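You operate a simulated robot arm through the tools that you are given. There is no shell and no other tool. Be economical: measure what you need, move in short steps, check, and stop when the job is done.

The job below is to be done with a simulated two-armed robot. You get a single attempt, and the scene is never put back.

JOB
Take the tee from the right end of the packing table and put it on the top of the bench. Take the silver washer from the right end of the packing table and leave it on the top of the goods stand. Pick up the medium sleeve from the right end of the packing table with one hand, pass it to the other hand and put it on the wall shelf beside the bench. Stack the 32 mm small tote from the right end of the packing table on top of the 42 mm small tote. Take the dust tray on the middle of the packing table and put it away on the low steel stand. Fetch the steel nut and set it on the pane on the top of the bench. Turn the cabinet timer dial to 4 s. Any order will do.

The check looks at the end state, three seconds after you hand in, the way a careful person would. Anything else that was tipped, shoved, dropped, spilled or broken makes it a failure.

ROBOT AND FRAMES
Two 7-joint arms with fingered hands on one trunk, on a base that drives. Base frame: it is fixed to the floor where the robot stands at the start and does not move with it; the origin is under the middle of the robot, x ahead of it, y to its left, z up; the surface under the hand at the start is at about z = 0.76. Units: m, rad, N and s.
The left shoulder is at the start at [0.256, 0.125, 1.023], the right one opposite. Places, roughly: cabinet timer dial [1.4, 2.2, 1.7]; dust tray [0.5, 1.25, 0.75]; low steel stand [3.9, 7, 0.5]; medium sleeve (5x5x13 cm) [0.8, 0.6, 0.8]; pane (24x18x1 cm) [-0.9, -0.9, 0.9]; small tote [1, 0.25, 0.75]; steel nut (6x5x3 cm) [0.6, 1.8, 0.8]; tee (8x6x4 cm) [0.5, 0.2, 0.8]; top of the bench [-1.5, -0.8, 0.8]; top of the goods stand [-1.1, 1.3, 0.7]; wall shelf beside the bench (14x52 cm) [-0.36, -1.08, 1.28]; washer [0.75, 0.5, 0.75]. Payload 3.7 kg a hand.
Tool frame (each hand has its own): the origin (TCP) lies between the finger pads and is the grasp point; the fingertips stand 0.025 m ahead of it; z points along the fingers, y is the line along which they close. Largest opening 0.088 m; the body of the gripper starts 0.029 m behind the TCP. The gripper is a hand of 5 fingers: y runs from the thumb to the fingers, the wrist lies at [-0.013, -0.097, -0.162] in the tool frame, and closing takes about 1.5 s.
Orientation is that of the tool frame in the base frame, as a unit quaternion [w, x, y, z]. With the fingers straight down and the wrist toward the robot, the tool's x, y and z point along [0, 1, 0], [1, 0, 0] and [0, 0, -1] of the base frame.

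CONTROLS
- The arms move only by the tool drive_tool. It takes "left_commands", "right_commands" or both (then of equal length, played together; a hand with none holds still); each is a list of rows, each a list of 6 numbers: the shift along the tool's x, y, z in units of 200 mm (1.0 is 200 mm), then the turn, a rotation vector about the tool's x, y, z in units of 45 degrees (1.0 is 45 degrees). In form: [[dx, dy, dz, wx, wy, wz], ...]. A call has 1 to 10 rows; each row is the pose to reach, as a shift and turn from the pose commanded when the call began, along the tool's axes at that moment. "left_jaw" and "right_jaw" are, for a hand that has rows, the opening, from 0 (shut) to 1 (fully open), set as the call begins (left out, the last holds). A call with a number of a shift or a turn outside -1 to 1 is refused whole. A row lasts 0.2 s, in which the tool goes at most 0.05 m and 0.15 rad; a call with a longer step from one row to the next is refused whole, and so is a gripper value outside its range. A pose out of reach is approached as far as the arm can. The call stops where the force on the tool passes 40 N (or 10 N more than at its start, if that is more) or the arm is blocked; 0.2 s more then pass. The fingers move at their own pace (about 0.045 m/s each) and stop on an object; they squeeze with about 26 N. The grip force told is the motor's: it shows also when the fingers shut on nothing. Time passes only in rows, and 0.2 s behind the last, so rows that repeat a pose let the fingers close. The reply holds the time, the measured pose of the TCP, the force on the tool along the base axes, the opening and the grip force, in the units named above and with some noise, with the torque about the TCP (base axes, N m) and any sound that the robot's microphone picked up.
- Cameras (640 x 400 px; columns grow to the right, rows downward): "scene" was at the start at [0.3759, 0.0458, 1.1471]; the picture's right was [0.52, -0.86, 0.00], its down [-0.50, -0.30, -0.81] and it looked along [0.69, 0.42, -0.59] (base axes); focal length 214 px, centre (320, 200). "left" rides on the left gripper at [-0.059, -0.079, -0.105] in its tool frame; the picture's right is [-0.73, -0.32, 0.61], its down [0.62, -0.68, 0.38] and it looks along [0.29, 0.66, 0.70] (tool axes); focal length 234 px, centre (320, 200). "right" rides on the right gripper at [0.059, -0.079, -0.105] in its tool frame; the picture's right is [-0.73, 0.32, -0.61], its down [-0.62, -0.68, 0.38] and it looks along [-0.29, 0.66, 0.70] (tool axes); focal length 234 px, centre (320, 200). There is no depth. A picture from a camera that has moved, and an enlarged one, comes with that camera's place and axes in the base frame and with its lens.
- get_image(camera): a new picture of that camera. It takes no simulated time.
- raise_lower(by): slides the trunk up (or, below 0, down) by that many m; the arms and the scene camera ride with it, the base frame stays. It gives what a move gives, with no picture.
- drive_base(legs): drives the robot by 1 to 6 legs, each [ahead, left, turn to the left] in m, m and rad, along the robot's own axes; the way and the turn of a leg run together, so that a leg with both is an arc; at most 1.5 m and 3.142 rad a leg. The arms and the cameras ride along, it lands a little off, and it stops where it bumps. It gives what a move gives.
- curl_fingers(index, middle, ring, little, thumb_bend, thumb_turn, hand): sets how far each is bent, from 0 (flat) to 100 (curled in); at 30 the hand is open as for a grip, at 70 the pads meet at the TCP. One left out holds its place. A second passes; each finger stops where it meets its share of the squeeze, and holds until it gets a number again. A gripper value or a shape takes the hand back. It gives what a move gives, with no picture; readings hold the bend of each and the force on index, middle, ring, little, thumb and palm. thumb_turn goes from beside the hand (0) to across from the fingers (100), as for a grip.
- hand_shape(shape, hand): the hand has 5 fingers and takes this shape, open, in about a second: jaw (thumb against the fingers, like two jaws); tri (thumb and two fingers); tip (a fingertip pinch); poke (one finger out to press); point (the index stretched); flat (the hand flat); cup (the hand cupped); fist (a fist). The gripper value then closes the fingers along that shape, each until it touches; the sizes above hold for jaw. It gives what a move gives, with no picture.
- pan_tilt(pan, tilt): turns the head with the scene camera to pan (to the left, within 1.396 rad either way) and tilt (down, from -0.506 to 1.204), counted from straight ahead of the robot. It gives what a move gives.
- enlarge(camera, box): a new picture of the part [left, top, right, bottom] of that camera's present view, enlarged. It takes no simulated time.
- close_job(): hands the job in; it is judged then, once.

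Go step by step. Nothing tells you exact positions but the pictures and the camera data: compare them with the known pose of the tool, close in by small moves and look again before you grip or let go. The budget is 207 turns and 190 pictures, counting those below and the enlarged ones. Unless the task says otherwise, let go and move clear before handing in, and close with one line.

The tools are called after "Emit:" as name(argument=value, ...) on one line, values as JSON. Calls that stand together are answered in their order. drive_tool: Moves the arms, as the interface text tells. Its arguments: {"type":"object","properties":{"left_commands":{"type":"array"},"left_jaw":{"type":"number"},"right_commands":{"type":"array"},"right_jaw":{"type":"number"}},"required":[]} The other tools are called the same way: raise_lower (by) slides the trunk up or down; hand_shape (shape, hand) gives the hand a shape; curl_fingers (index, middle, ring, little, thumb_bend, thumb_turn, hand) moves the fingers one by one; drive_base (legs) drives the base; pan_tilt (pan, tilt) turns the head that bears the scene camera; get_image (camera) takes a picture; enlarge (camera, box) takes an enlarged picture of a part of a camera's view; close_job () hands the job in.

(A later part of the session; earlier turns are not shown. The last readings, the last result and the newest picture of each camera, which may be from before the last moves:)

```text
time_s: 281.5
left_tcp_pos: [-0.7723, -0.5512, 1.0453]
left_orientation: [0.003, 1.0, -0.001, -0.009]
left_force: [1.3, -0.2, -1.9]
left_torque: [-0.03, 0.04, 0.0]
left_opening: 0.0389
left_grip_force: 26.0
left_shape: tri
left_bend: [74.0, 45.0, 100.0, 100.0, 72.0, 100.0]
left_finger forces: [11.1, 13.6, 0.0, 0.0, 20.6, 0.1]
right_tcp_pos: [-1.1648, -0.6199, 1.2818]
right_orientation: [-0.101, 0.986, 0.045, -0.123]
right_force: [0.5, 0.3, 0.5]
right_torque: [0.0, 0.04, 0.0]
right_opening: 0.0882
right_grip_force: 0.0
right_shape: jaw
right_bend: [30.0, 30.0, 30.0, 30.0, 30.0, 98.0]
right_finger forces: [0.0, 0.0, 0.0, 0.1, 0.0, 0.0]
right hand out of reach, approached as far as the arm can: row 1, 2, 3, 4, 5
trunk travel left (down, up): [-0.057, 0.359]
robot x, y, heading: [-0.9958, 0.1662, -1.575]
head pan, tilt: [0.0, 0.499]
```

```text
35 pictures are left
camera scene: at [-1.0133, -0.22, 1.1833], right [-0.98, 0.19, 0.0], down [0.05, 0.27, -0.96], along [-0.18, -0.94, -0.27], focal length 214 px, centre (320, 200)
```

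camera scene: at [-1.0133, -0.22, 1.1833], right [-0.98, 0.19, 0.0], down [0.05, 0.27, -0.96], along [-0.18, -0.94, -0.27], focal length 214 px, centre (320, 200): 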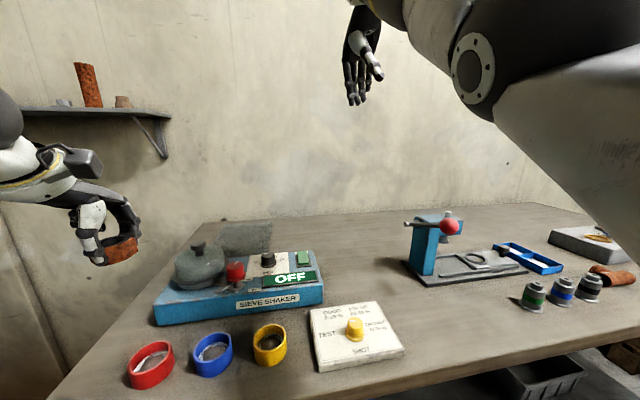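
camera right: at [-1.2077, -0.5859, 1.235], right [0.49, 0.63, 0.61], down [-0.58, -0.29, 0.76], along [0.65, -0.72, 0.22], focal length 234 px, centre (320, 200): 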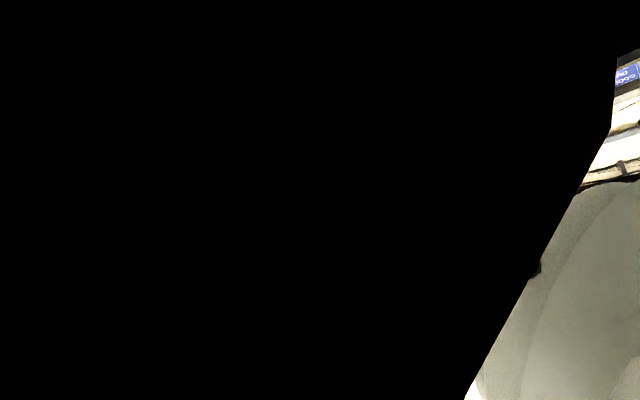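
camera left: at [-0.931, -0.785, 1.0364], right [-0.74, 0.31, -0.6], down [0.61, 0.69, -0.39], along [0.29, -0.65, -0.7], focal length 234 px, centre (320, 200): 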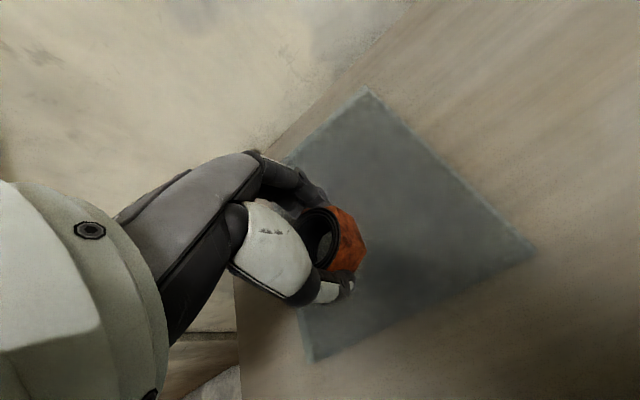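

Emit:
drive_tool(right_commands=[[-0.15, 0.05, 0.05, 0, 0, 0], [-0.3, 0.1, 0.1, 0, 0, 0], [-0.4, 0.15, 0.15, 0, 0, 0], [-0.4, 0.15, 0.15, 0, 0, 0]])

Emit:
drive_base(legs=[[0, 0.09, 0], [0.2, 0, 0]])

Emit:
get_image(camera="scene")

```text
time_s: 282.5
left_tcp_pos: [-0.7763, -0.5533, 1.0429]
left_orientation: [0.002, 1.0, -0.003, -0.008]
left_force: [0.0, 0.9, -2.1]
left_torque: [0.0, 0.01, 0.0]
left_opening: 0.0387
left_grip_force: 26.1
left_shape: tri
left_bend: [74.0, 45.0, 100.0, 100.0, 72.0, 100.0]
left_finger forces: [11.2, 13.7, 0.1, 0.0, 20.6, 0.1]
right_tcp_pos: [-1.252, -0.6413, 1.2579]
right_orientation: [-0.102, 0.987, 0.044, -0.119]
right_force: [-0.7, 0.2, 0.1]
right_torque: [-0.01, 0.02, 0.01]
right_opening: 0.0881
right_grip_force: 0.0
right_shape: jaw
right_bend: [30.0, 30.0, 30.0, 30.0, 30.0, 98.0]
right_finger forces: [0.1, 0.0, 0.0, 0.0, 0.0, 0.0]
right hand out of reach, approached as far as the arm can: row 2, 3, 4
trunk travel left (down, up): [-0.057, 0.359]
robot x, y, heading: [-0.9957, 0.1658, -1.577]
head pan, tilt: [0.0, 0.499]
```

```text
time_s: 285.1
left_tcp_pos: [-0.6881, -0.7474, 1.0429]
left_orientation: [0.002, 1.0, -0.002, -0.008]
left_force: [0.9, -0.1, -1.7]
left_torque: [0.01, -0.01, 0.02]
left_opening: 0.0387
left_grip_force: 25.6
left_shape: tri
left_bend: [74.0, 45.0, 100.0, 100.0, 72.0, 100.0]
left_finger forces: [11.1, 13.6, 0.1, 0.0, 20.6, 0.0]
right_tcp_pos: [-1.1591, -0.8368, 1.2599]
right_orientation: [-0.1, 0.986, 0.046, -0.122]
right_force: [0.6, -0.5, 0.3]
right_torque: [0.0, -0.02, -0.02]
right_opening: 0.0879
right_grip_force: 0.1
right_shape: jaw
right_bend: [30.0, 30.0, 30.0, 30.0, 30.0, 98.0]
right_finger forces: [0.1, 0.1, 0.0, 0.1, 0.0, 0.0]
trunk travel left (down, up): [-0.057, 0.359]
robot x, y, heading: [-0.9098, -0.0271, -1.578]
head pan, tilt: [0.0, 0.499]
```

```text
34 pictures are left
camera scene: at [-0.9256, -0.4162, 1.1683], right [-0.99, 0.16, 0.0], down [0.07, 0.41, -0.91], along [-0.14, -0.9, -0.42], focal length 214 px, centre (320, 200)
```

scene: 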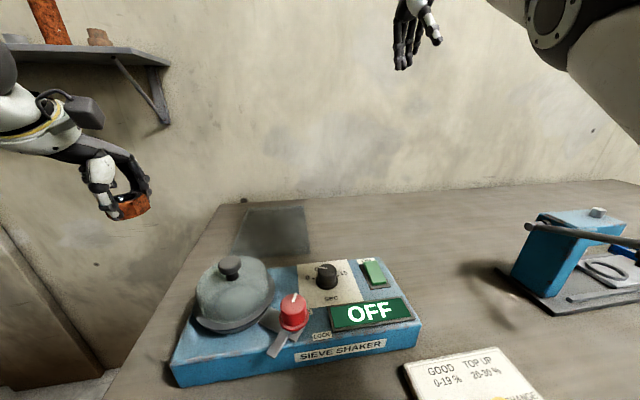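

Emit:
drive_tool(left_commands=[[-0.1, 0.17, 0, 0, 0, 0], [-0.25, 0.33, 0, 0, 0, 0], [-0.42, 0.48, 0, 0, 0, 0], [-0.6, 0.62, 0, 0, 0, 0], [-0.78, 0.72, 0, 0, 0, 0], [-0.95, 0.77, 0.05, 0, 0, 0]])

Emit:
get_image(camera="left")

```text
time_s: 286.5
left_tcp_pos: [-0.7937, -0.8634, 1.0435]
left_orientation: [0.002, 1.0, 0.0, -0.008]
left_force: [-0.3, -0.1, -2.4]
left_torque: [0.0, -0.02, 0.0]
left_opening: 0.0385
left_grip_force: 25.8
left_shape: tri
left_bend: [74.0, 45.0, 100.0, 100.0, 72.0, 100.0]
left_finger forces: [11.3, 13.7, 0.0, 0.0, 20.9, 0.0]
left hand out of reach, approached as far as the arm can: row 4, 5, 6
right_tcp_pos: [-1.1605, -0.838, 1.2568]
right_orientation: [-0.102, 0.986, 0.046, -0.122]
right_force: [-0.2, 1.1, 0.4]
right_torque: [0.02, 0.0, 0.01]
right_opening: 0.0879
right_grip_force: 0.1
right_shape: jaw
right_bend: [30.0, 30.0, 30.0, 30.0, 30.0, 98.0]
right_finger forces: [0.0, 0.0, 0.0, 0.0, 0.0, 0.0]
trunk travel left (down, up): [-0.057, 0.359]
robot x, y, heading: [-0.9093, -0.0291, -1.579]
head pan, tilt: [0.0, 0.499]
```

```text
33 pictures are left
camera left: at [-0.8505, -0.7844, 1.1466], right [-0.74, 0.32, -0.6], down [0.62, 0.68, -0.4], along [0.28, -0.66, -0.7], focal length 234 px, centre (320, 200)
```

left: 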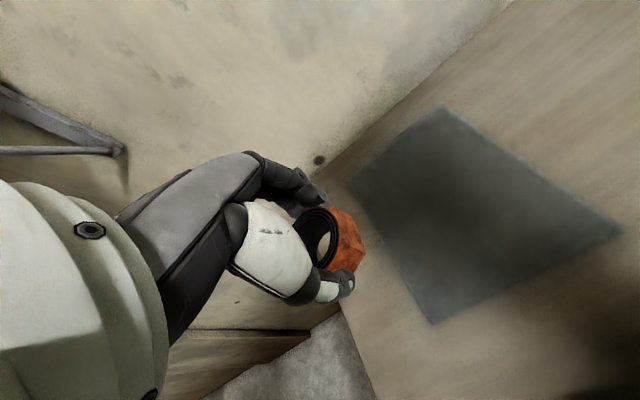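

Emit:
drive_base(legs=[[0.04, -0.085, 0]])

Emit:
drive_tool(left_commands=[[0, 0, 0.15, 0, 0, 0], [0, 0, 0.3, 0, 0, 0], [0, 0, 0.45, 0, 0, 0], [0, 0, 0.55, 0, 0, 0]])

Emit:
get_image(camera="left")

```text
time_s: 287.9
left_tcp_pos: [-0.8785, -0.9021, 1.0423]
left_orientation: [0.003, 1.0, -0.002, -0.007]
left_force: [-1.2, -0.1, -3.0]
left_torque: [0.02, 0.01, 0.03]
left_opening: 0.0383
left_grip_force: 26.4
left_shape: tri
left_bend: [74.0, 45.0, 100.0, 100.0, 72.0, 100.0]
left_finger forces: [11.3, 13.8, 0.0, 0.0, 20.8, 0.1]
right_tcp_pos: [-1.2447, -0.8757, 1.2591]
right_orientation: [-0.102, 0.986, 0.045, -0.122]
right_force: [0.0, 0.4, 0.7]
right_torque: [-0.01, -0.01, 0.0]
right_opening: 0.088
right_grip_force: 0.0
right_shape: jaw
right_bend: [30.0, 30.0, 30.0, 30.0, 30.0, 98.0]
right_finger forces: [0.1, 0.1, 0.0, 0.0, 0.1, 0.0]
trunk travel left (down, up): [-0.057, 0.359]
robot x, y, heading: [-0.9933, -0.0685, -1.581]
head pan, tilt: [0.0, 0.499]
```

```text
time_s: 288.9
left_tcp_pos: [-0.8817, -0.9014, 0.9313]
left_orientation: [0.002, 1.0, -0.002, -0.009]
left_force: [0.0, 0.5, -2.1]
left_torque: [0.03, 0.01, -0.01]
left_opening: 0.0382
left_grip_force: 25.9
left_shape: tri
left_bend: [74.0, 45.0, 100.0, 100.0, 72.0, 100.0]
left_finger forces: [11.4, 13.7, 0.0, 0.0, 20.7, 0.0]
right_tcp_pos: [-1.2459, -0.8769, 1.2567]
right_orientation: [-0.103, 0.986, 0.045, -0.121]
right_force: [-0.9, -0.6, -0.2]
right_torque: [0.01, 0.0, 0.0]
right_opening: 0.0879
right_grip_force: 0.1
right_shape: jaw
right_bend: [30.0, 30.0, 30.0, 30.0, 30.0, 98.0]
right_finger forces: [0.0, 0.0, 0.0, 0.0, 0.1, 0.0]
trunk travel left (down, up): [-0.057, 0.359]
robot x, y, heading: [-0.9913, -0.065, -1.584]
head pan, tilt: [0.0, 0.499]
```

```text
32 pictures are left
camera left: at [-0.9378, -0.8228, 1.0357], right [-0.73, 0.32, -0.6], down [0.62, 0.68, -0.4], along [0.27, -0.66, -0.7], focal length 234 px, centre (320, 200)
```

left: 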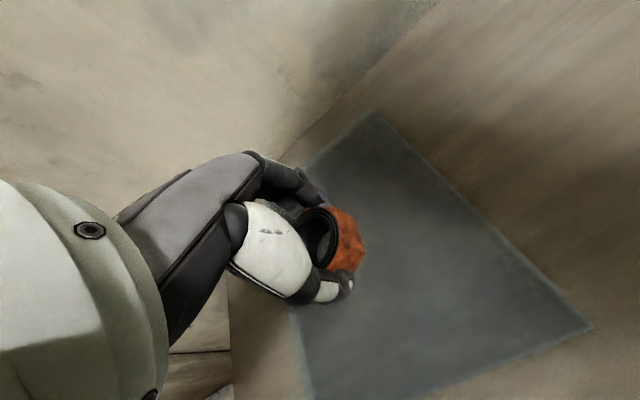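

Emit:
drive_tool(left_commands=[[0, 0, 0.08, 0, 0, 0], [0, 0, 0.15, 0, 0, 0], [0, 0, 0.17, 0, 0, 0], [0, 0, 0.185, 0, 0, 0], [0, 0, 0.2, 0, 0, 0]])

```text
time_s: 290.1
left_tcp_pos: [-0.8828, -0.9021, 0.8926]
left_orientation: [0.002, 1.0, -0.003, -0.009]
left_force: [0.2, 0.4, -2.2]
left_torque: [0.01, 0.02, 0.01]
left_opening: 0.0387
left_grip_force: 26.5
left_shape: tri
left_bend: [74.0, 45.0, 100.0, 100.0, 72.0, 100.0]
left_finger forces: [11.3, 13.7, 0.1, 0.1, 20.7, 0.0]
right_tcp_pos: [-1.2453, -0.8766, 1.2587]
right_orientation: [-0.102, 0.986, 0.046, -0.122]
right_force: [0.4, -0.3, -0.3]
right_torque: [0.02, 0.04, 0.02]
right_opening: 0.0878
right_grip_force: 0.0
right_shape: jaw
right_bend: [30.0, 30.0, 30.0, 30.0, 30.0, 98.0]
right_finger forces: [0.0, 0.0, 0.1, 0.0, 0.0, 0.1]
trunk travel left (down, up): [-0.057, 0.359]
robot x, y, heading: [-0.9936, -0.0652, -1.578]
head pan, tilt: [0.0, 0.499]
```

Emit:
drive_tool(left_commands=[[0, 0, 0.01, 0, 0, 0], [0, 0, 0.02, 0, 0, 0], [0, 0, 0.03, 0, 0, 0], [0, 0, 0.03, 0, 0, 0]])

Emit:
enlarge(camera="left", box=[230, 140, 430, 340])

```text
time_s: 291.1
left_tcp_pos: [-0.8817, -0.9024, 0.8895]
left_orientation: [0.004, 1.0, -0.002, -0.009]
left_force: [-2.2, -1.0, 4.2]
left_torque: [-0.08, -0.03, 0.02]
left_opening: 0.0386
left_grip_force: 26.1
left_shape: tri
left_bend: [74.0, 45.0, 100.0, 100.0, 72.0, 100.0]
left_finger forces: [12.3, 14.7, 0.0, 0.1, 21.4, 0.0]
right_tcp_pos: [-1.2448, -0.8753, 1.2587]
right_orientation: [-0.101, 0.986, 0.046, -0.122]
right_force: [0.9, -0.5, 1.0]
right_torque: [-0.02, 0.0, 0.02]
right_opening: 0.0876
right_grip_force: 0.0
right_shape: jaw
right_bend: [30.0, 30.0, 30.0, 30.0, 30.0, 98.0]
right_finger forces: [0.0, 0.0, 0.0, 0.1, 0.0, 0.1]
trunk travel left (down, up): [-0.057, 0.359]
robot x, y, heading: [-0.9899, -0.0671, -1.584]
head pan, tilt: [0.0, 0.499]
```

```text
2.00 times, centred on (330, 240) of left
camera zoom: at [-0.9376, -0.8229, 0.9936], right [-0.73, 0.32, -0.6], down [0.62, 0.68, -0.4], along [0.27, -0.66, -0.7], focal length 468 px, centre (300, 120)
```

zoom: 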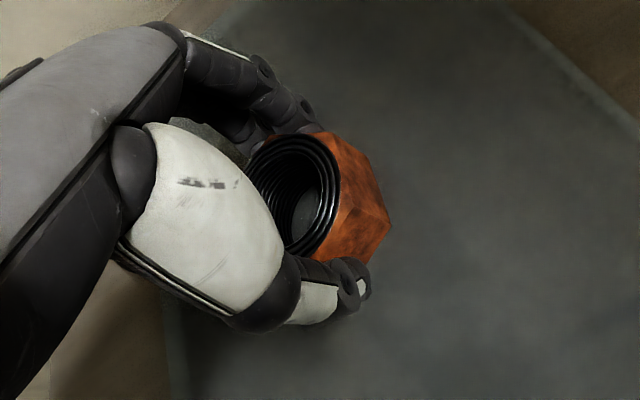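

Light contact. I'll open and lift away.

Emit:
drive_tool(left_commands=[[0, 0, 0, 0, 0, 0], [0, 0, 0, 0, 0, 0], [0, 0, 0, 0, 0, 0], [0, 0, 0, 0, 0, 0], [0, 0, 0, 0, 0, 0], [0, 0, 0, 0, 0, 0], [0, 0, 0, 0, 0, 0]], left_jaw=1)

Emit:
drive_tool(left_commands=[[0, 0, -0.1, 0, 0, 0], [0, 0, -0.3, 0, 0, 0], [0, 0, -0.5, 0, 0, 0], [0, 0, -0.7, 0, 0, 0], [0, 0, -0.9, 0, 0, 0]])

Emit:
get_image(camera="left")

```text
time_s: 292.7
left_tcp_pos: [-0.8811, -0.9031, 0.8876]
left_orientation: [0.002, 1.0, -0.003, -0.009]
left_force: [-1.1, 0.7, 0.7]
left_torque: [-0.03, -0.02, -0.01]
left_opening: 0.0878
left_grip_force: 0.2
left_shape: tri
left_bend: [30.0, 30.0, 99.0, 99.0, 30.0, 98.0]
left_finger forces: [0.1, 0.0, 0.0, 0.0, 0.1, 0.0]
right_tcp_pos: [-1.244, -0.8757, 1.2575]
right_orientation: [-0.102, 0.986, 0.046, -0.122]
right_force: [-0.2, -0.5, -0.2]
right_torque: [0.0, -0.01, 0.0]
right_opening: 0.0879
right_grip_force: 0.1
right_shape: jaw
right_bend: [30.0, 30.0, 30.0, 30.0, 30.0, 98.0]
right_finger forces: [0.1, 0.1, 0.0, 0.1, 0.0, 0.0]
trunk travel left (down, up): [-0.057, 0.359]
robot x, y, heading: [-0.9932, -0.0674, -1.579]
head pan, tilt: [0.0, 0.499]
```

```text
time_s: 293.9
left_tcp_pos: [-0.8736, -0.8996, 1.0597]
left_orientation: [0.002, 1.0, -0.003, -0.009]
left_force: [0.0, 0.0, 0.4]
left_torque: [-0.01, 0.0, 0.01]
left_opening: 0.0877
left_grip_force: 0.0
left_shape: tri
left_bend: [30.0, 30.0, 99.0, 99.0, 30.0, 98.0]
left_finger forces: [0.0, 0.0, 0.0, 0.0, 0.0, 0.0]
left hand out of reach, approached as far as the arm can: row 5
right_tcp_pos: [-1.2453, -0.8762, 1.2576]
right_orientation: [-0.102, 0.986, 0.045, -0.122]
right_force: [0.0, -0.3, 0.4]
right_torque: [-0.01, 0.02, 0.01]
right_opening: 0.0878
right_grip_force: 0.0
right_shape: jaw
right_bend: [30.0, 30.0, 30.0, 30.0, 30.0, 98.0]
right_finger forces: [0.0, 0.0, 0.0, 0.0, 0.1, 0.1]
trunk travel left (down, up): [-0.057, 0.359]
robot x, y, heading: [-0.9928, -0.0661, -1.574]
head pan, tilt: [0.0, 0.499]
```

```text
30 pictures are left
camera left: at [-0.9301, -0.8207, 1.1652], right [-0.73, 0.32, -0.6], down [0.62, 0.68, -0.4], along [0.27, -0.66, -0.7], focal length 234 px, centre (320, 200)
```

left: 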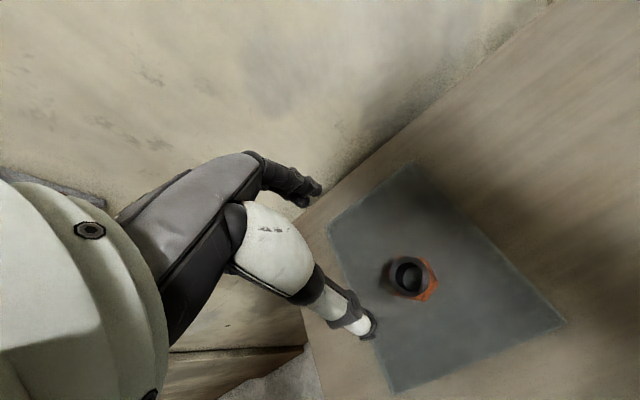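

The nut is on the pane. Next is the dust tray, then the dial: I'll back out, turn and drive to the table's middle.

Emit:
drive_base(legs=[[-0.4, 0, 0], [0, 0, 1.575], [0.8, 0, 0], [0, 0.75, 0]])

Emit:
pan_tilt(pan=0.3, tilt=0.55)

Emit:
get_image(camera="scene")

```text
time_s: 310.9
left_tcp_pos: [0.6168, 1.2949, 1.0596]
left_orientation: [0.008, 0.687, 0.726, -0.004]
left_force: [-0.9, -0.5, 0.3]
left_torque: [0.02, 0.0, 0.03]
left_opening: 0.0879
left_grip_force: 0.1
left_shape: tri
left_bend: [30.0, 30.0, 99.0, 99.0, 30.0, 98.0]
left_finger forces: [0.0, 0.0, 0.0, 0.0, 0.0, 0.0]
right_tcp_pos: [0.6134, 0.9243, 1.2586]
right_orientation: [0.02, 0.643, 0.749, -0.158]
right_force: [0.0, 0.3, 0.2]
right_torque: [-0.02, 0.03, -0.01]
right_opening: 0.088
right_grip_force: 0.0
right_shape: jaw
right_bend: [30.0, 30.0, 30.0, 30.0, 30.0, 98.0]
right_finger forces: [0.0, 0.1, 0.0, 0.0, 0.0, 0.0]
trunk travel left (down, up): [-0.057, 0.359]
robot x, y, heading: [-0.2083, 1.1244, 0.053]
head pan, tilt: [0.0, 0.499]
```

```text
time_s: 311.7
left_tcp_pos: [0.6151, 1.2955, 1.0595]
left_orientation: [0.008, 0.687, 0.727, -0.003]
left_force: [0.2, -0.1, -0.5]
left_torque: [0.03, -0.01, 0.02]
left_opening: 0.0875
left_grip_force: 0.0
left_shape: tri
left_bend: [30.0, 30.0, 99.0, 99.0, 30.0, 98.0]
left_finger forces: [0.1, 0.0, 0.0, 0.0, 0.0, 0.1]
right_tcp_pos: [0.6126, 0.9234, 1.258]
right_orientation: [0.017, 0.644, 0.749, -0.157]
right_force: [0.3, 0.0, 0.3]
right_torque: [-0.02, -0.02, 0.03]
right_opening: 0.0878
right_grip_force: 0.2
right_shape: jaw
right_bend: [30.0, 30.0, 30.0, 30.0, 30.0, 98.0]
right_finger forces: [0.0, 0.0, 0.0, 0.0, 0.0, 0.0]
trunk travel left (down, up): [-0.057, 0.359]
robot x, y, heading: [-0.206, 1.1272, 0.053]
head pan, tilt: [0.3, 0.55]
```

```text
29 pictures are left
camera scene: at [0.1797, 1.1328, 1.1648], right [-0.1, -0.99, 0.0], down [-0.45, 0.05, -0.89], along [0.89, -0.09, -0.45], focal length 214 px, centre (320, 200)
```

scene: 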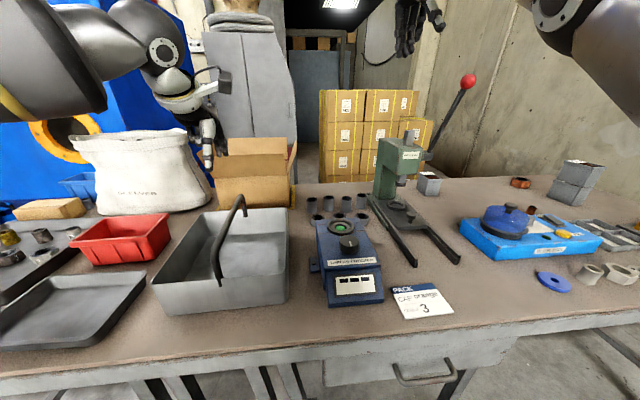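

The tray's hoop handle runs front-to-back at y≈1.305 with its top bar at z≈0.905. I'll set the left hand to jaw and turn it 90° so it can close across the bar.

Emit:
hand_shape(hand="left", shape="jaw")

Emit:
drive_tool(left_commands=[[0, 0, 0, 0, 0, 0.1667], [0, 0, 0, 0, 0, 0.3333], [0, 0, 0, 0, 0, 0.5], [0, 0, 0, 0, 0, 0.6667], [0, 0, 0, 0, 0, 0.8333], [0, 0, 0, 0, 0, 1.0]], right_commands=[[-0.1, 0, 0.1, 0, 0, 0], [-0.2, 0, 0.2, 0, 0, 0], [-0.3, 0, 0.3, 0, 0, 0], [-0.3, 0, 0.3, 0, 0, 0], [-0.3, 0, 0.3, 0, 0, 0], [-0.3, 0, 0.3, 0, 0, 0]])

Emit:
drive_tool(left_commands=[[0, 0, 0, 0, 0, 0.1667], [0, 0, 0, 0, 0, 0.3333], [0, 0, 0, 0, 0, 0.5], [0, 0, 0, 0, 0, 0.6667], [0, 0, 0, 0, 0, 0.8333], [0, 0, 0, 0, 0, 0.93]])

Emit:
get_image(camera="left")

```text
time_s: 312.6
left_tcp_pos: [0.616, 1.2949, 1.0598]
left_orientation: [0.008, 0.687, 0.727, -0.004]
left_force: [-0.5, 0.5, -0.7]
left_torque: [0.03, 0.0, 0.01]
left_opening: 0.0876
left_grip_force: 0.1
left_shape: jaw
left_bend: [30.0, 30.0, 30.0, 30.0, 30.0, 98.0]
left_finger forces: [0.1, 0.0, 0.0, 0.0, 0.0, 0.0]
right_tcp_pos: [0.6134, 0.9221, 1.2581]
right_orientation: [0.018, 0.644, 0.749, -0.157]
right_force: [-0.7, 0.7, 0.4]
right_torque: [0.0, 0.01, -0.01]
right_opening: 0.0878
right_grip_force: 0.1
right_shape: jaw
right_bend: [30.0, 30.0, 30.0, 30.0, 30.0, 98.0]
right_finger forces: [0.0, 0.1, 0.0, 0.0, 0.1, 0.1]
trunk travel left (down, up): [-0.057, 0.359]
robot x, y, heading: [-0.2118, 1.127, 0.052]
head pan, tilt: [0.3, 0.55]
```

```text
time_s: 314.0
left_tcp_pos: [0.6153, 1.2966, 1.0603]
left_orientation: [0.009, 0.913, 0.408, 0.0]
left_force: [0.4, -0.8, 0.4]
left_torque: [0.03, 0.01, -0.01]
left_opening: 0.0875
left_grip_force: 0.0
left_shape: jaw
left_bend: [30.0, 30.0, 30.0, 30.0, 30.0, 98.0]
left_finger forces: [0.1, 0.0, 0.0, 0.0, 0.0, 0.0]
right_tcp_pos: [0.6121, 0.8516, 1.2149]
right_orientation: [0.019, 0.644, 0.748, -0.157]
right_force: [-0.3, 0.5, -0.1]
right_torque: [0.02, 0.0, -0.02]
right_opening: 0.088
right_grip_force: 0.1
right_shape: jaw
right_bend: [30.0, 30.0, 30.0, 30.0, 30.0, 98.0]
right_finger forces: [0.0, 0.0, 0.0, 0.0, 0.0, 0.1]
trunk travel left (down, up): [-0.057, 0.359]
robot x, y, heading: [-0.2107, 1.1272, 0.052]
head pan, tilt: [0.3, 0.55]
```

```text
time_s: 315.4
left_tcp_pos: [0.5776, 1.3154, 1.0511]
left_orientation: [0.008, 0.999, 0.053, 0.003]
left_force: [-0.7, -0.2, -0.9]
left_torque: [-0.02, -0.04, -0.01]
left_opening: 0.0879
left_grip_force: 0.1
left_shape: jaw
left_bend: [30.0, 30.0, 30.0, 30.0, 30.0, 98.0]
left_finger forces: [0.0, 0.0, 0.1, 0.0, 0.1, 0.1]
left hand out of reach, approached as far as the arm can: row 3, 4, 5, 6
right_tcp_pos: [0.6117, 0.8501, 1.2149]
right_orientation: [0.019, 0.643, 0.749, -0.158]
right_force: [-0.6, -0.1, 0.4]
right_torque: [0.02, -0.01, 0.02]
right_opening: 0.0878
right_grip_force: 0.2
right_shape: jaw
right_bend: [30.0, 30.0, 30.0, 30.0, 30.0, 98.0]
right_finger forces: [0.0, 0.0, 0.0, 0.1, 0.1, 0.1]
trunk travel left (down, up): [-0.057, 0.359]
robot x, y, heading: [-0.2107, 1.1265, 0.051]
head pan, tilt: [0.3, 0.55]
```

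```text
28 pictures are left
camera left: at [0.5105, 1.3885, 1.1527], right [-0.75, 0.23, -0.62], down [0.55, 0.74, -0.39], along [0.36, -0.63, -0.68], focal length 234 px, centre (320, 200)
```

left: 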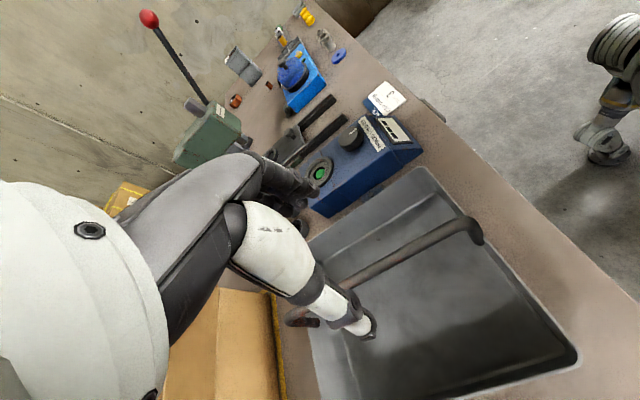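

Emit:
drive_base(legs=[[0.12, 0, -0.05]])

Emit:
drive_tool(left_commands=[[-0.05, 0.05, 0, 0, 0, 0.06], [-0.15, 0.08, 0.1, 0, 0, 0.06], [-0.25, 0.1, 0.2, 0, 0, 0.06], [-0.3, 0.1, 0.3, 0, 0, 0.06]])

Emit:
get_image(camera="left")

```text
time_s: 316.7
left_tcp_pos: [0.7084, 1.2785, 1.0494]
left_orientation: [0.009, 0.999, 0.03, 0.002]
left_force: [0.0, 0.1, 0.8]
left_torque: [0.02, 0.05, -0.01]
left_opening: 0.0881
left_grip_force: 0.0
left_shape: jaw
left_bend: [30.0, 30.0, 30.0, 30.0, 30.0, 98.0]
left_finger forces: [0.0, 0.0, 0.0, 0.0, 0.0, 0.0]
right_tcp_pos: [0.7191, 0.8137, 1.2155]
right_orientation: [0.015, 0.661, 0.733, -0.157]
right_force: [1.2, -0.5, -0.1]
right_torque: [0.0, 0.05, -0.01]
right_opening: 0.0879
right_grip_force: 0.0
right_shape: jaw
right_bend: [30.0, 30.0, 30.0, 30.0, 30.0, 98.0]
right_finger forces: [0.0, 0.0, 0.1, 0.0, 0.0, 0.0]
trunk travel left (down, up): [-0.057, 0.359]
robot x, y, heading: [-0.0885, 1.1295, 0.002]
head pan, tilt: [0.3, 0.55]
```

```text
time_s: 317.7
left_tcp_pos: [0.6482, 1.2551, 0.9901]
left_orientation: [0.009, 1.0, 0.006, 0.003]
left_force: [0.2, -0.1, 1.1]
left_torque: [-0.01, -0.05, -0.01]
left_opening: 0.0878
left_grip_force: 0.0
left_shape: jaw
left_bend: [30.0, 30.0, 30.0, 30.0, 30.0, 98.0]
left_finger forces: [0.0, 0.0, 0.1, 0.0, 0.0, 0.1]
right_tcp_pos: [0.719, 0.8148, 1.2143]
right_orientation: [0.015, 0.662, 0.733, -0.158]
right_force: [0.0, -0.5, -0.2]
right_torque: [0.0, 0.0, 0.01]
right_opening: 0.0878
right_grip_force: 0.1
right_shape: jaw
right_bend: [30.0, 30.0, 30.0, 30.0, 30.0, 98.0]
right_finger forces: [0.0, 0.1, 0.0, 0.1, 0.1, 0.1]
trunk travel left (down, up): [-0.057, 0.359]
robot x, y, heading: [-0.0915, 1.1273, 0.001]
head pan, tilt: [0.3, 0.55]
```

```text
27 pictures are left
camera left: at [0.5889, 1.3349, 1.0914], right [-0.73, 0.3, -0.62], down [0.62, 0.68, -0.39], along [0.3, -0.66, -0.68], focal length 234 px, centre (320, 200)
```

left: 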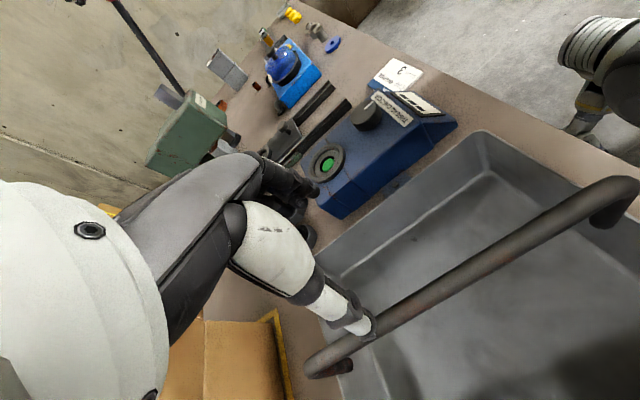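

Triangulating, the bar is at y≈1.30, z≈0.91. I'll shift over it, descend and close.

Emit:
drive_tool(left_commands=[[-0.05, -0.12, 0, 0, 0, 0], [-0.09, -0.225, 0, 0, 0, 0], [-0.09, -0.225, 0.15, 0, 0, 0], [-0.09, -0.225, 0.3, 0, 0, 0], [-0.09, -0.225, 0.4, 0, 0, 0]])

Emit:
get_image(camera="left")

```text
time_s: 318.9
left_tcp_pos: [0.6295, 1.2992, 0.9098]
left_orientation: [0.008, 1.0, 0.008, 0.002]
left_force: [0.0, 0.5, 1.1]
left_torque: [0.0, 0.01, 0.01]
left_opening: 0.0878
left_grip_force: 0.2
left_shape: jaw
left_bend: [30.0, 30.0, 30.0, 30.0, 30.0, 98.0]
left_finger forces: [0.1, 0.1, 0.0, 0.0, 0.0, 0.0]
right_tcp_pos: [0.7179, 0.815, 1.2155]
right_orientation: [0.016, 0.661, 0.733, -0.158]
right_force: [0.6, 0.3, 0.3]
right_torque: [-0.04, -0.03, -0.01]
right_opening: 0.0876
right_grip_force: 0.1
right_shape: jaw
right_bend: [30.0, 30.0, 30.0, 30.0, 30.0, 98.0]
right_finger forces: [0.0, 0.0, 0.0, 0.1, 0.0, 0.1]
trunk travel left (down, up): [-0.057, 0.359]
robot x, y, heading: [-0.09, 1.1296, 0.002]
head pan, tilt: [0.3, 0.55]
```

```text
26 pictures are left
camera left: at [0.5696, 1.3786, 1.0121], right [-0.73, 0.3, -0.62], down [0.62, 0.68, -0.39], along [0.3, -0.66, -0.68], focal length 234 px, centre (320, 200)
```

left: 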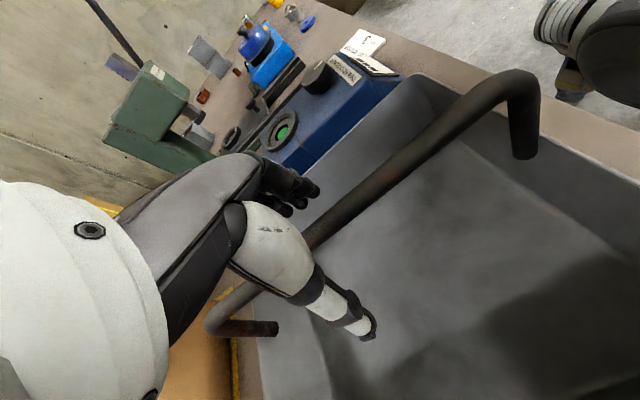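

The bar passes right through the grasp point. I'll go 1 cm deeper and close.

Emit:
drive_tool(left_commands=[[0, 0, 0.05, 0, 0, 0], [0, 0, 0.05, 0, 0, 0], [0, 0, 0.05, 0, 0, 0], [0, 0, 0.05, 0, 0, 0], [0, 0, 0.05, 0, 0, 0], [0, 0, 0.05, 0, 0, 0], [0, 0, 0.05, 0, 0, 0], [0, 0, 0.05, 0, 0, 0], [0, 0, 0.05, 0, 0, 0]], left_jaw=0)

Emit:
drive_tool(left_commands=[[0, 0, -0.03, 0, 0, 0], [0, 0, -0.08, 0, 0, 0], [0, 0, -0.15, 0, 0, 0], [0, 0, -0.22, 0, 0, 0]])

Emit:
get_image(camera="scene")

```text
time_s: 320.9
left_tcp_pos: [0.6308, 1.2999, 0.8987]
left_orientation: [0.007, 1.0, 0.007, 0.002]
left_force: [-0.6, 0.3, -0.2]
left_torque: [-0.03, -0.02, -0.15]
left_opening: 0.0005
left_grip_force: 26.6
left_shape: jaw
left_bend: [70.0, 70.0, 70.0, 65.0, 60.0, 100.0]
left_finger forces: [3.8, 0.5, 3.1, 2.2, 11.5, 0.1]
right_tcp_pos: [0.7188, 0.8141, 1.2144]
right_orientation: [0.015, 0.662, 0.733, -0.158]
right_force: [0.0, 0.6, 0.0]
right_torque: [0.03, 0.0, 0.01]
right_opening: 0.0877
right_grip_force: 0.0
right_shape: jaw
right_bend: [30.0, 30.0, 30.0, 30.0, 30.0, 98.0]
right_finger forces: [0.1, 0.1, 0.0, 0.0, 0.0, 0.0]
trunk travel left (down, up): [-0.057, 0.359]
robot x, y, heading: [-0.0856, 1.1298, 0.006]
head pan, tilt: [0.3, 0.55]
```

```text
time_s: 321.9
left_tcp_pos: [0.6314, 1.2993, 0.9408]
left_orientation: [0.008, 1.0, 0.007, 0.003]
left_force: [-0.7, 0.2, -8.6]
left_torque: [0.04, -0.02, 0.01]
left_opening: 0.0001
left_grip_force: 25.9
left_shape: jaw
left_bend: [69.0, 70.0, 70.0, 70.0, 62.0, 100.0]
left_finger forces: [6.8, 0.7, 1.6, 1.1, 11.7, 0.1]
right_tcp_pos: [0.7177, 0.8145, 1.2137]
right_orientation: [0.015, 0.662, 0.733, -0.158]
right_force: [0.0, 0.1, 1.2]
right_torque: [0.03, -0.02, 0.03]
right_opening: 0.0875
right_grip_force: 0.0
right_shape: jaw
right_bend: [30.0, 30.0, 30.0, 30.0, 30.0, 98.0]
right_finger forces: [0.0, 0.0, 0.0, 0.1, 0.1, 0.0]
trunk travel left (down, up): [-0.057, 0.359]
robot x, y, heading: [-0.0946, 1.1322, -0.003]
head pan, tilt: [0.3, 0.55]
```

```text
25 pictures are left
camera scene: at [0.2956, 1.1573, 1.1574], right [0.3, -0.95, 0.0], down [-0.5, -0.16, -0.85], along [0.81, 0.25, -0.52], focal length 214 px, centre (320, 200)
```

scene: 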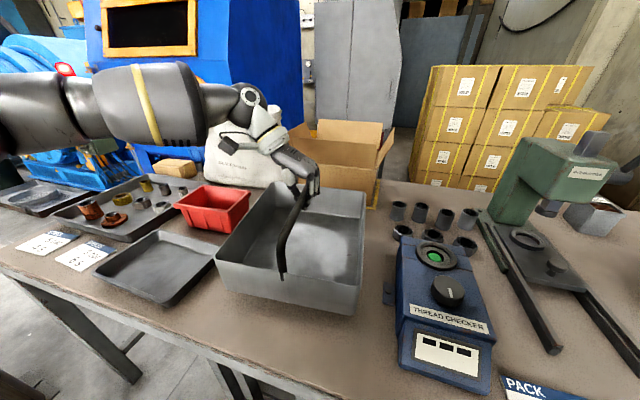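

The tray is lifted level (0.9 kg). I'll raise it, back away and take the route around the goods stand.

Emit:
drive_tool(left_commands=[[0, 0, -0.18, 0, 0, 0], [0, 0, -0.36, 0, 0, 0], [0, 0, -0.54, 0, 0, 0], [0, 0, -0.72, 0, 0, 0], [-0.1, 0, -0.85, 0, 0, 0], [-0.25, 0, -0.95, 0, 0, 0], [-0.4, 0, -0.95, 0, 0, 0]])

Emit:
drive_base(legs=[[-0.4, 0, 0], [0, -0.85, 0], [0, 0, 1.57], [0, 0, 1.57], [1.4, 0, 0], [0, 0, -1.57]])

Emit:
pan_tilt(pan=-0.2, tilt=0.15)

Emit:
get_image(camera="scene")

```text
time_s: 323.5
left_tcp_pos: [0.5502, 1.3007, 1.132]
left_orientation: [0.009, 1.0, 0.007, 0.004]
left_force: [-1.0, 0.4, -7.8]
left_torque: [0.03, 0.06, 0.01]
left_opening: 0.0
left_grip_force: 26.3
left_shape: jaw
left_bend: [69.0, 70.0, 70.0, 70.0, 63.0, 100.0]
left_finger forces: [6.4, 1.1, 2.0, 1.7, 11.1, 0.0]
right_tcp_pos: [0.7178, 0.8153, 1.2156]
right_orientation: [0.015, 0.662, 0.733, -0.158]
right_force: [-0.4, -0.8, -0.1]
right_torque: [0.0, 0.0, 0.0]
right_opening: 0.0879
right_grip_force: 0.1
right_shape: jaw
right_bend: [30.0, 30.0, 30.0, 30.0, 30.0, 98.0]
right_finger forces: [0.0, 0.0, 0.0, 0.1, 0.1, 0.0]
trunk travel left (down, up): [-0.057, 0.359]
robot x, y, heading: [-0.0902, 1.1282, -0.002]
head pan, tilt: [0.3, 0.55]
```

```text
time_s: 351.6
left_tcp_pos: [-2.052, 0.9524, 1.1309]
left_orientation: [0.003, 0.712, 0.702, 0.006]
left_force: [-0.2, 0.9, -8.0]
left_torque: [-0.01, 0.05, 0.02]
left_opening: 0.0001
left_grip_force: 26.3
left_shape: jaw
left_bend: [69.0, 70.0, 70.0, 70.0, 64.0, 100.0]
left_finger forces: [7.5, 1.5, 1.7, 1.1, 11.3, 0.0]
right_tcp_pos: [-1.5623, 1.1044, 1.2146]
right_orientation: [0.121, -0.037, 0.987, -0.102]
right_force: [0.5, 0.8, -0.2]
right_torque: [0.01, -0.01, 0.01]
right_opening: 0.0878
right_grip_force: 0.1
right_shape: jaw
right_bend: [30.0, 30.0, 30.0, 30.0, 30.0, 98.0]
right_finger forces: [0.0, 0.0, 0.0, 0.1, 0.0, 0.0]
trunk travel left (down, up): [-0.057, 0.359]
robot x, y, heading: [-1.9001, 0.3038, 1.544]
head pan, tilt: [0.3, 0.55]
```

```text
time_s: 352.5
left_tcp_pos: [-2.052, 0.9517, 1.1301]
left_orientation: [0.004, 0.712, 0.702, 0.006]
left_force: [0.6, 0.1, -7.1]
left_torque: [-0.03, 0.01, -0.04]
left_opening: 0.0
left_grip_force: 25.8
left_shape: jaw
left_bend: [69.0, 70.0, 70.0, 70.0, 64.0, 100.0]
left_finger forces: [7.1, 1.5, 1.8, 1.0, 11.8, 0.0]
right_tcp_pos: [-1.5636, 1.1061, 1.2147]
right_orientation: [0.121, -0.036, 0.987, -0.102]
right_force: [0.6, -0.6, -0.2]
right_torque: [-0.01, 0.0, 0.02]
right_opening: 0.0879
right_grip_force: 0.1
right_shape: jaw
right_bend: [30.0, 30.0, 30.0, 30.0, 30.0, 98.0]
right_finger forces: [0.0, 0.1, 0.0, 0.0, 0.0, 0.0]
trunk travel left (down, up): [-0.057, 0.359]
robot x, y, heading: [-1.9005, 0.305, 1.548]
head pan, tilt: [-0.201, 0.15]
```

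```text
24 pictures are left
camera scene: at [-1.871, 0.6956, 1.1942], right [0.97, -0.23, 0.0], down [-0.03, -0.15, -0.99], along [0.22, 0.96, -0.15], focal length 214 px, centre (320, 200)
```

scene: 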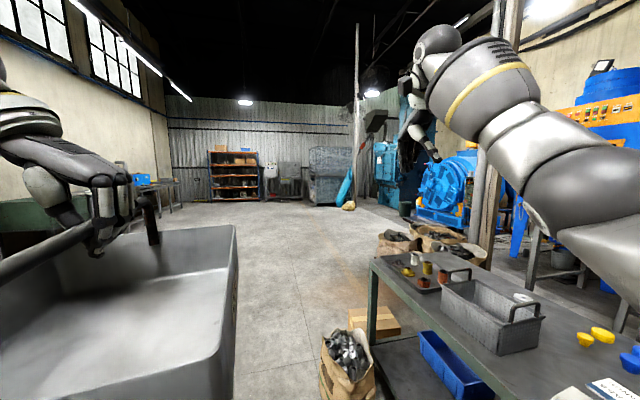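

The way ahead is open with a sack on the right. I'll strafe left and drive up the aisle.

Emit:
drive_base(legs=[[0, 0.4, 0], [1.5, 0, 0], [1.5, 0, 0], [0, 0, -0.7]])

Emit:
get_image(camera="scene")

```text
time_s: 372.9
left_tcp_pos: [-1.9844, 4.001, 1.1302]
left_orientation: [0.006, 0.908, 0.419, 0.005]
left_force: [-0.4, 1.1, -8.9]
left_torque: [0.04, 0.07, 0.01]
left_opening: 0.0
left_grip_force: 26.4
left_shape: jaw
left_bend: [69.0, 70.0, 70.0, 70.0, 64.0, 100.0]
left_finger forces: [7.9, 1.5, 1.8, 1.1, 11.1, 0.1]
right_tcp_pos: [-1.509, 3.8075, 1.214]
right_orientation: [0.078, 0.299, 0.941, -0.138]
right_force: [0.3, 0.3, -0.1]
right_torque: [0.02, -0.01, 0.04]
right_opening: 0.0881
right_grip_force: 0.1
right_shape: jaw
right_bend: [30.0, 30.0, 30.0, 30.0, 30.0, 98.0]
right_finger forces: [0.1, 0.0, 0.0, 0.0, 0.0, 0.1]
trunk travel left (down, up): [-0.057, 0.359]
robot x, y, heading: [-2.2802, 3.4065, 0.85]
head pan, tilt: [-0.201, 0.15]
```

```text
23 pictures are left
camera scene: at [-2.0075, 3.689, 1.1943], right [0.61, -0.79, 0.0], down [-0.12, -0.09, -0.99], along [0.79, 0.6, -0.15], focal length 214 px, centre (320, 200)
```

scene: 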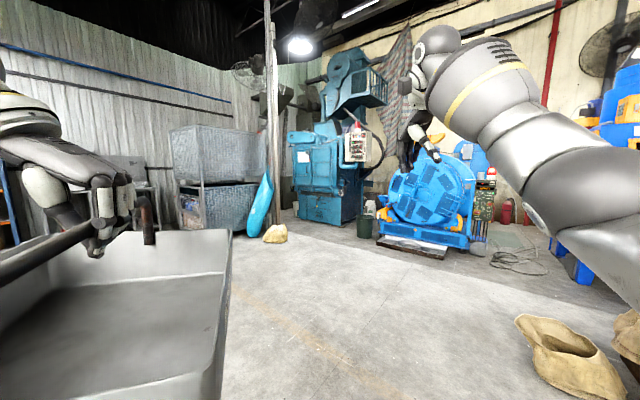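

Emit:
drive_base(legs=[[0, 0, -0.21], [1.5, 0, 0], [1.4, 0, 0]])

Emit:
get_image(camera="scene")

```text
time_s: 387.5
left_tcp_pos: [0.436, 5.6183, 1.1295]
left_orientation: [0.007, 0.95, 0.313, 0.003]
left_force: [-0.3, -0.2, -7.8]
left_torque: [0.02, 0.05, 0.0]
left_opening: 0.0
left_grip_force: 26.0
left_shape: jaw
left_bend: [70.0, 70.0, 70.0, 70.0, 65.0, 100.0]
left_finger forces: [7.8, 1.5, 1.7, 1.0, 12.0, 0.0]
right_tcp_pos: [0.8551, 5.3222, 1.214]
right_orientation: [0.063, 0.405, 0.901, -0.146]
right_force: [0.1, 0.4, 0.8]
right_torque: [0.01, 0.01, 0.05]
right_opening: 0.0876
right_grip_force: 0.1
right_shape: jaw
right_bend: [30.0, 30.0, 30.0, 30.0, 30.0, 98.0]
right_finger forces: [0.0, 0.1, 0.1, 0.1, 0.0, 0.0]
trunk travel left (down, up): [-0.057, 0.359]
robot x, y, heading: [0.0117, 5.1079, 0.624]
head pan, tilt: [-0.201, 0.15]
```

```text
22 pictures are left
camera scene: at [0.3423, 5.3199, 1.1942], right [0.41, -0.91, 0.0], down [-0.14, -0.06, -0.99], along [0.9, 0.41, -0.15], focal length 214 px, centre (320, 200)
```

scene: 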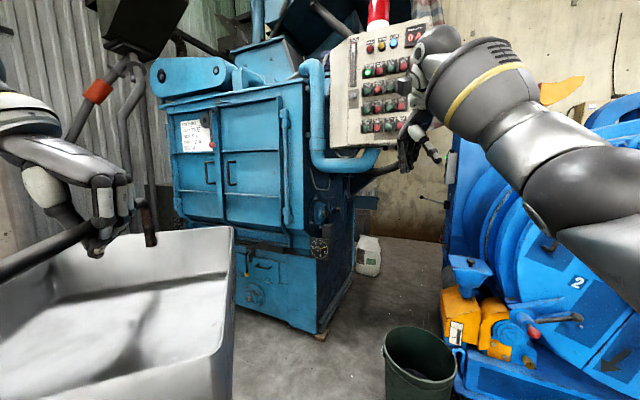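

The stand lies behind the teal machine and that gap is too narrow (bin). I'll look for the alley south of the round machine.

Emit:
drive_base(legs=[[-0.2, 0, 0], [0, 0, -0.624], [0, -1.0, 0]])

Emit:
pan_tilt(pan=0.0, tilt=0.3)

Emit:
get_image(camera="scene")

```text
time_s: 399.6
left_tcp_pos: [0.5162, 4.1764, 1.1305]
left_orientation: [0.008, 0.999, 0.031, 0.003]
left_force: [0.2, 0.5, -8.8]
left_torque: [0.02, 0.05, 0.0]
left_opening: 0.0
left_grip_force: 26.2
left_shape: jaw
left_bend: [70.0, 70.0, 70.0, 70.0, 65.0, 100.0]
left_finger forces: [8.0, 1.3, 1.9, 1.1, 11.8, 0.0]
right_tcp_pos: [0.7052, 3.6991, 1.2146]
right_orientation: [0.019, 0.644, 0.748, -0.158]
right_force: [-0.9, 0.3, 0.6]
right_torque: [0.01, -0.02, -0.04]
right_opening: 0.0881
right_grip_force: 0.0
right_shape: jaw
right_bend: [30.0, 30.0, 30.0, 30.0, 30.0, 98.0]
right_finger forces: [0.1, 0.0, 0.1, 0.0, 0.1, 0.0]
trunk travel left (down, up): [-0.057, 0.359]
robot x, y, heading: [-0.1169, 3.9758, 0.057]
head pan, tilt: [-0.201, 0.15]
```

```text
time_s: 400.4
left_tcp_pos: [0.5158, 4.1749, 1.1302]
left_orientation: [0.008, 0.999, 0.032, 0.002]
left_force: [0.2, 0.6, -8.1]
left_torque: [0.04, -0.02, 0.03]
left_opening: 0.0
left_grip_force: 26.1
left_shape: jaw
left_bend: [70.0, 70.0, 70.0, 70.0, 65.0, 100.0]
left_finger forces: [7.8, 1.3, 1.9, 1.1, 12.1, 0.0]
right_tcp_pos: [0.7055, 3.6989, 1.2144]
right_orientation: [0.019, 0.644, 0.748, -0.158]
right_force: [-0.3, -0.3, 0.3]
right_torque: [-0.03, -0.01, 0.02]
right_opening: 0.088
right_grip_force: 0.0
right_shape: jaw
right_bend: [30.0, 30.0, 30.0, 30.0, 30.0, 98.0]
right_finger forces: [0.0, 0.0, 0.0, 0.0, 0.0, 0.0]
trunk travel left (down, up): [-0.057, 0.359]
robot x, y, heading: [-0.1178, 3.9785, 0.049]
head pan, tilt: [0.0, 0.3]
```

```text
21 pictures are left
camera scene: at [0.2757, 3.995, 1.1803], right [0.05, -1.0, 0.0], down [-0.3, -0.01, -0.96], along [0.95, 0.05, -0.3], focal length 214 px, centre (320, 200)
```

scene: 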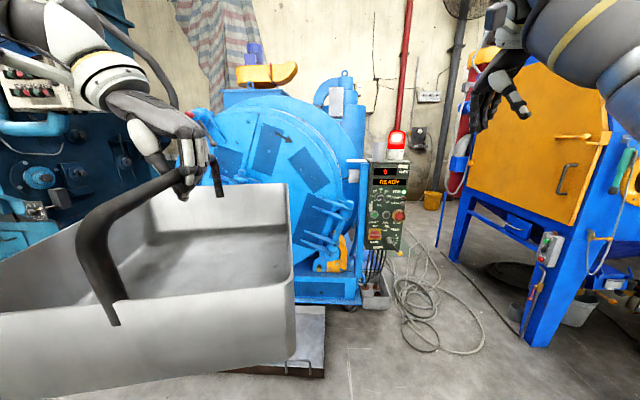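

The alley is too narrow here as well. I'll check the north side of the teal machine.

Emit:
drive_base(legs=[[-0.5, 0, -0.05], [0, 1.5, 0], [0, 1.3, 0]])

Emit:
get_image(camera="scene")

```text
time_s: 424.7
left_tcp_pos: [0.1228, 6.6617, 1.1292]
left_orientation: [0.001, 1.0, -0.026, 0.001]
left_force: [0.2, -0.1, -7.9]
left_torque: [0.07, 0.1, -0.02]
left_opening: 0.0
left_grip_force: 26.1
left_shape: jaw
left_bend: [70.0, 70.0, 70.0, 70.0, 65.0, 100.0]
left_finger forces: [7.7, 1.4, 2.2, 1.6, 12.3, 0.0]
right_tcp_pos: [0.2587, 6.1701, 1.2156]
right_orientation: [0.011, 0.684, 0.713, -0.156]
right_force: [-0.2, -0.4, -0.3]
right_torque: [0.01, -0.02, 0.0]
right_opening: 0.0878
right_grip_force: 0.0
right_shape: jaw
right_bend: [30.0, 30.0, 30.0, 30.0, 30.0, 98.0]
right_finger forces: [0.1, 0.1, 0.0, 0.0, 0.0, 0.0]
trunk travel left (down, up): [-0.057, 0.359]
robot x, y, heading: [-0.5249, 6.5372, -0.065]
head pan, tilt: [0.0, 0.3]
stopped in leg 3: the robot was blocked; the commanded pose is now the measured one
```

```text
20 pictures are left
camera scene: at [-0.1364, 6.5113, 1.1811], right [-0.06, -1.0, 0.0], down [-0.29, 0.02, -0.96], along [0.95, -0.06, -0.29], focal length 214 px, centre (320, 200)
```

scene: 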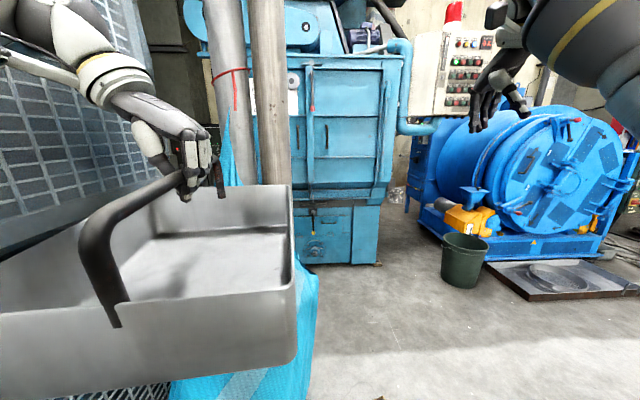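

Emit:
enlarge(camera="scene", box=[350, 120, 510, 300])

Emit:
enlarge(camera="scene", box=[100, 0, 320, 200])

```text
2.22 times, centred on (430, 210) of scene
camera zoom: at [-0.1364, 6.5113, 1.1811], right [-0.06, -1.0, 0.0], down [-0.29, 0.02, -0.96], along [0.95, -0.06, -0.29], focal length 477 px, centre (76, 178)
```

zoom: 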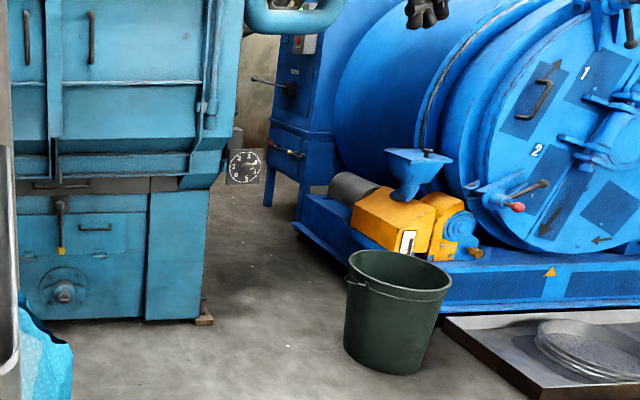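

```text
2.00 times, centred on (210, 100) of scene
camera zoom: at [-0.1364, 6.5113, 1.1811], right [-0.06, -1.0, 0.0], down [-0.29, 0.02, -0.96], along [0.95, -0.06, -0.29], focal length 429 px, centre (540, 400)
```

zoom: 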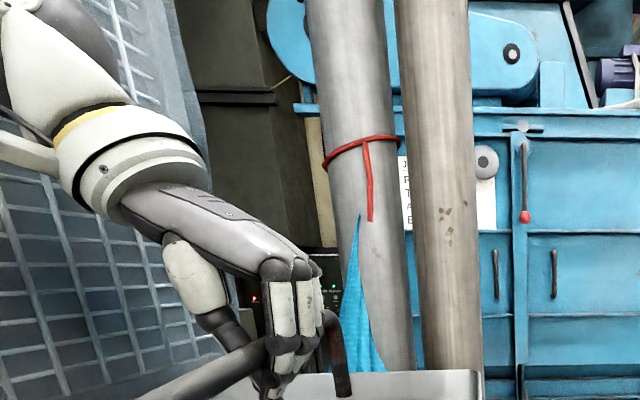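

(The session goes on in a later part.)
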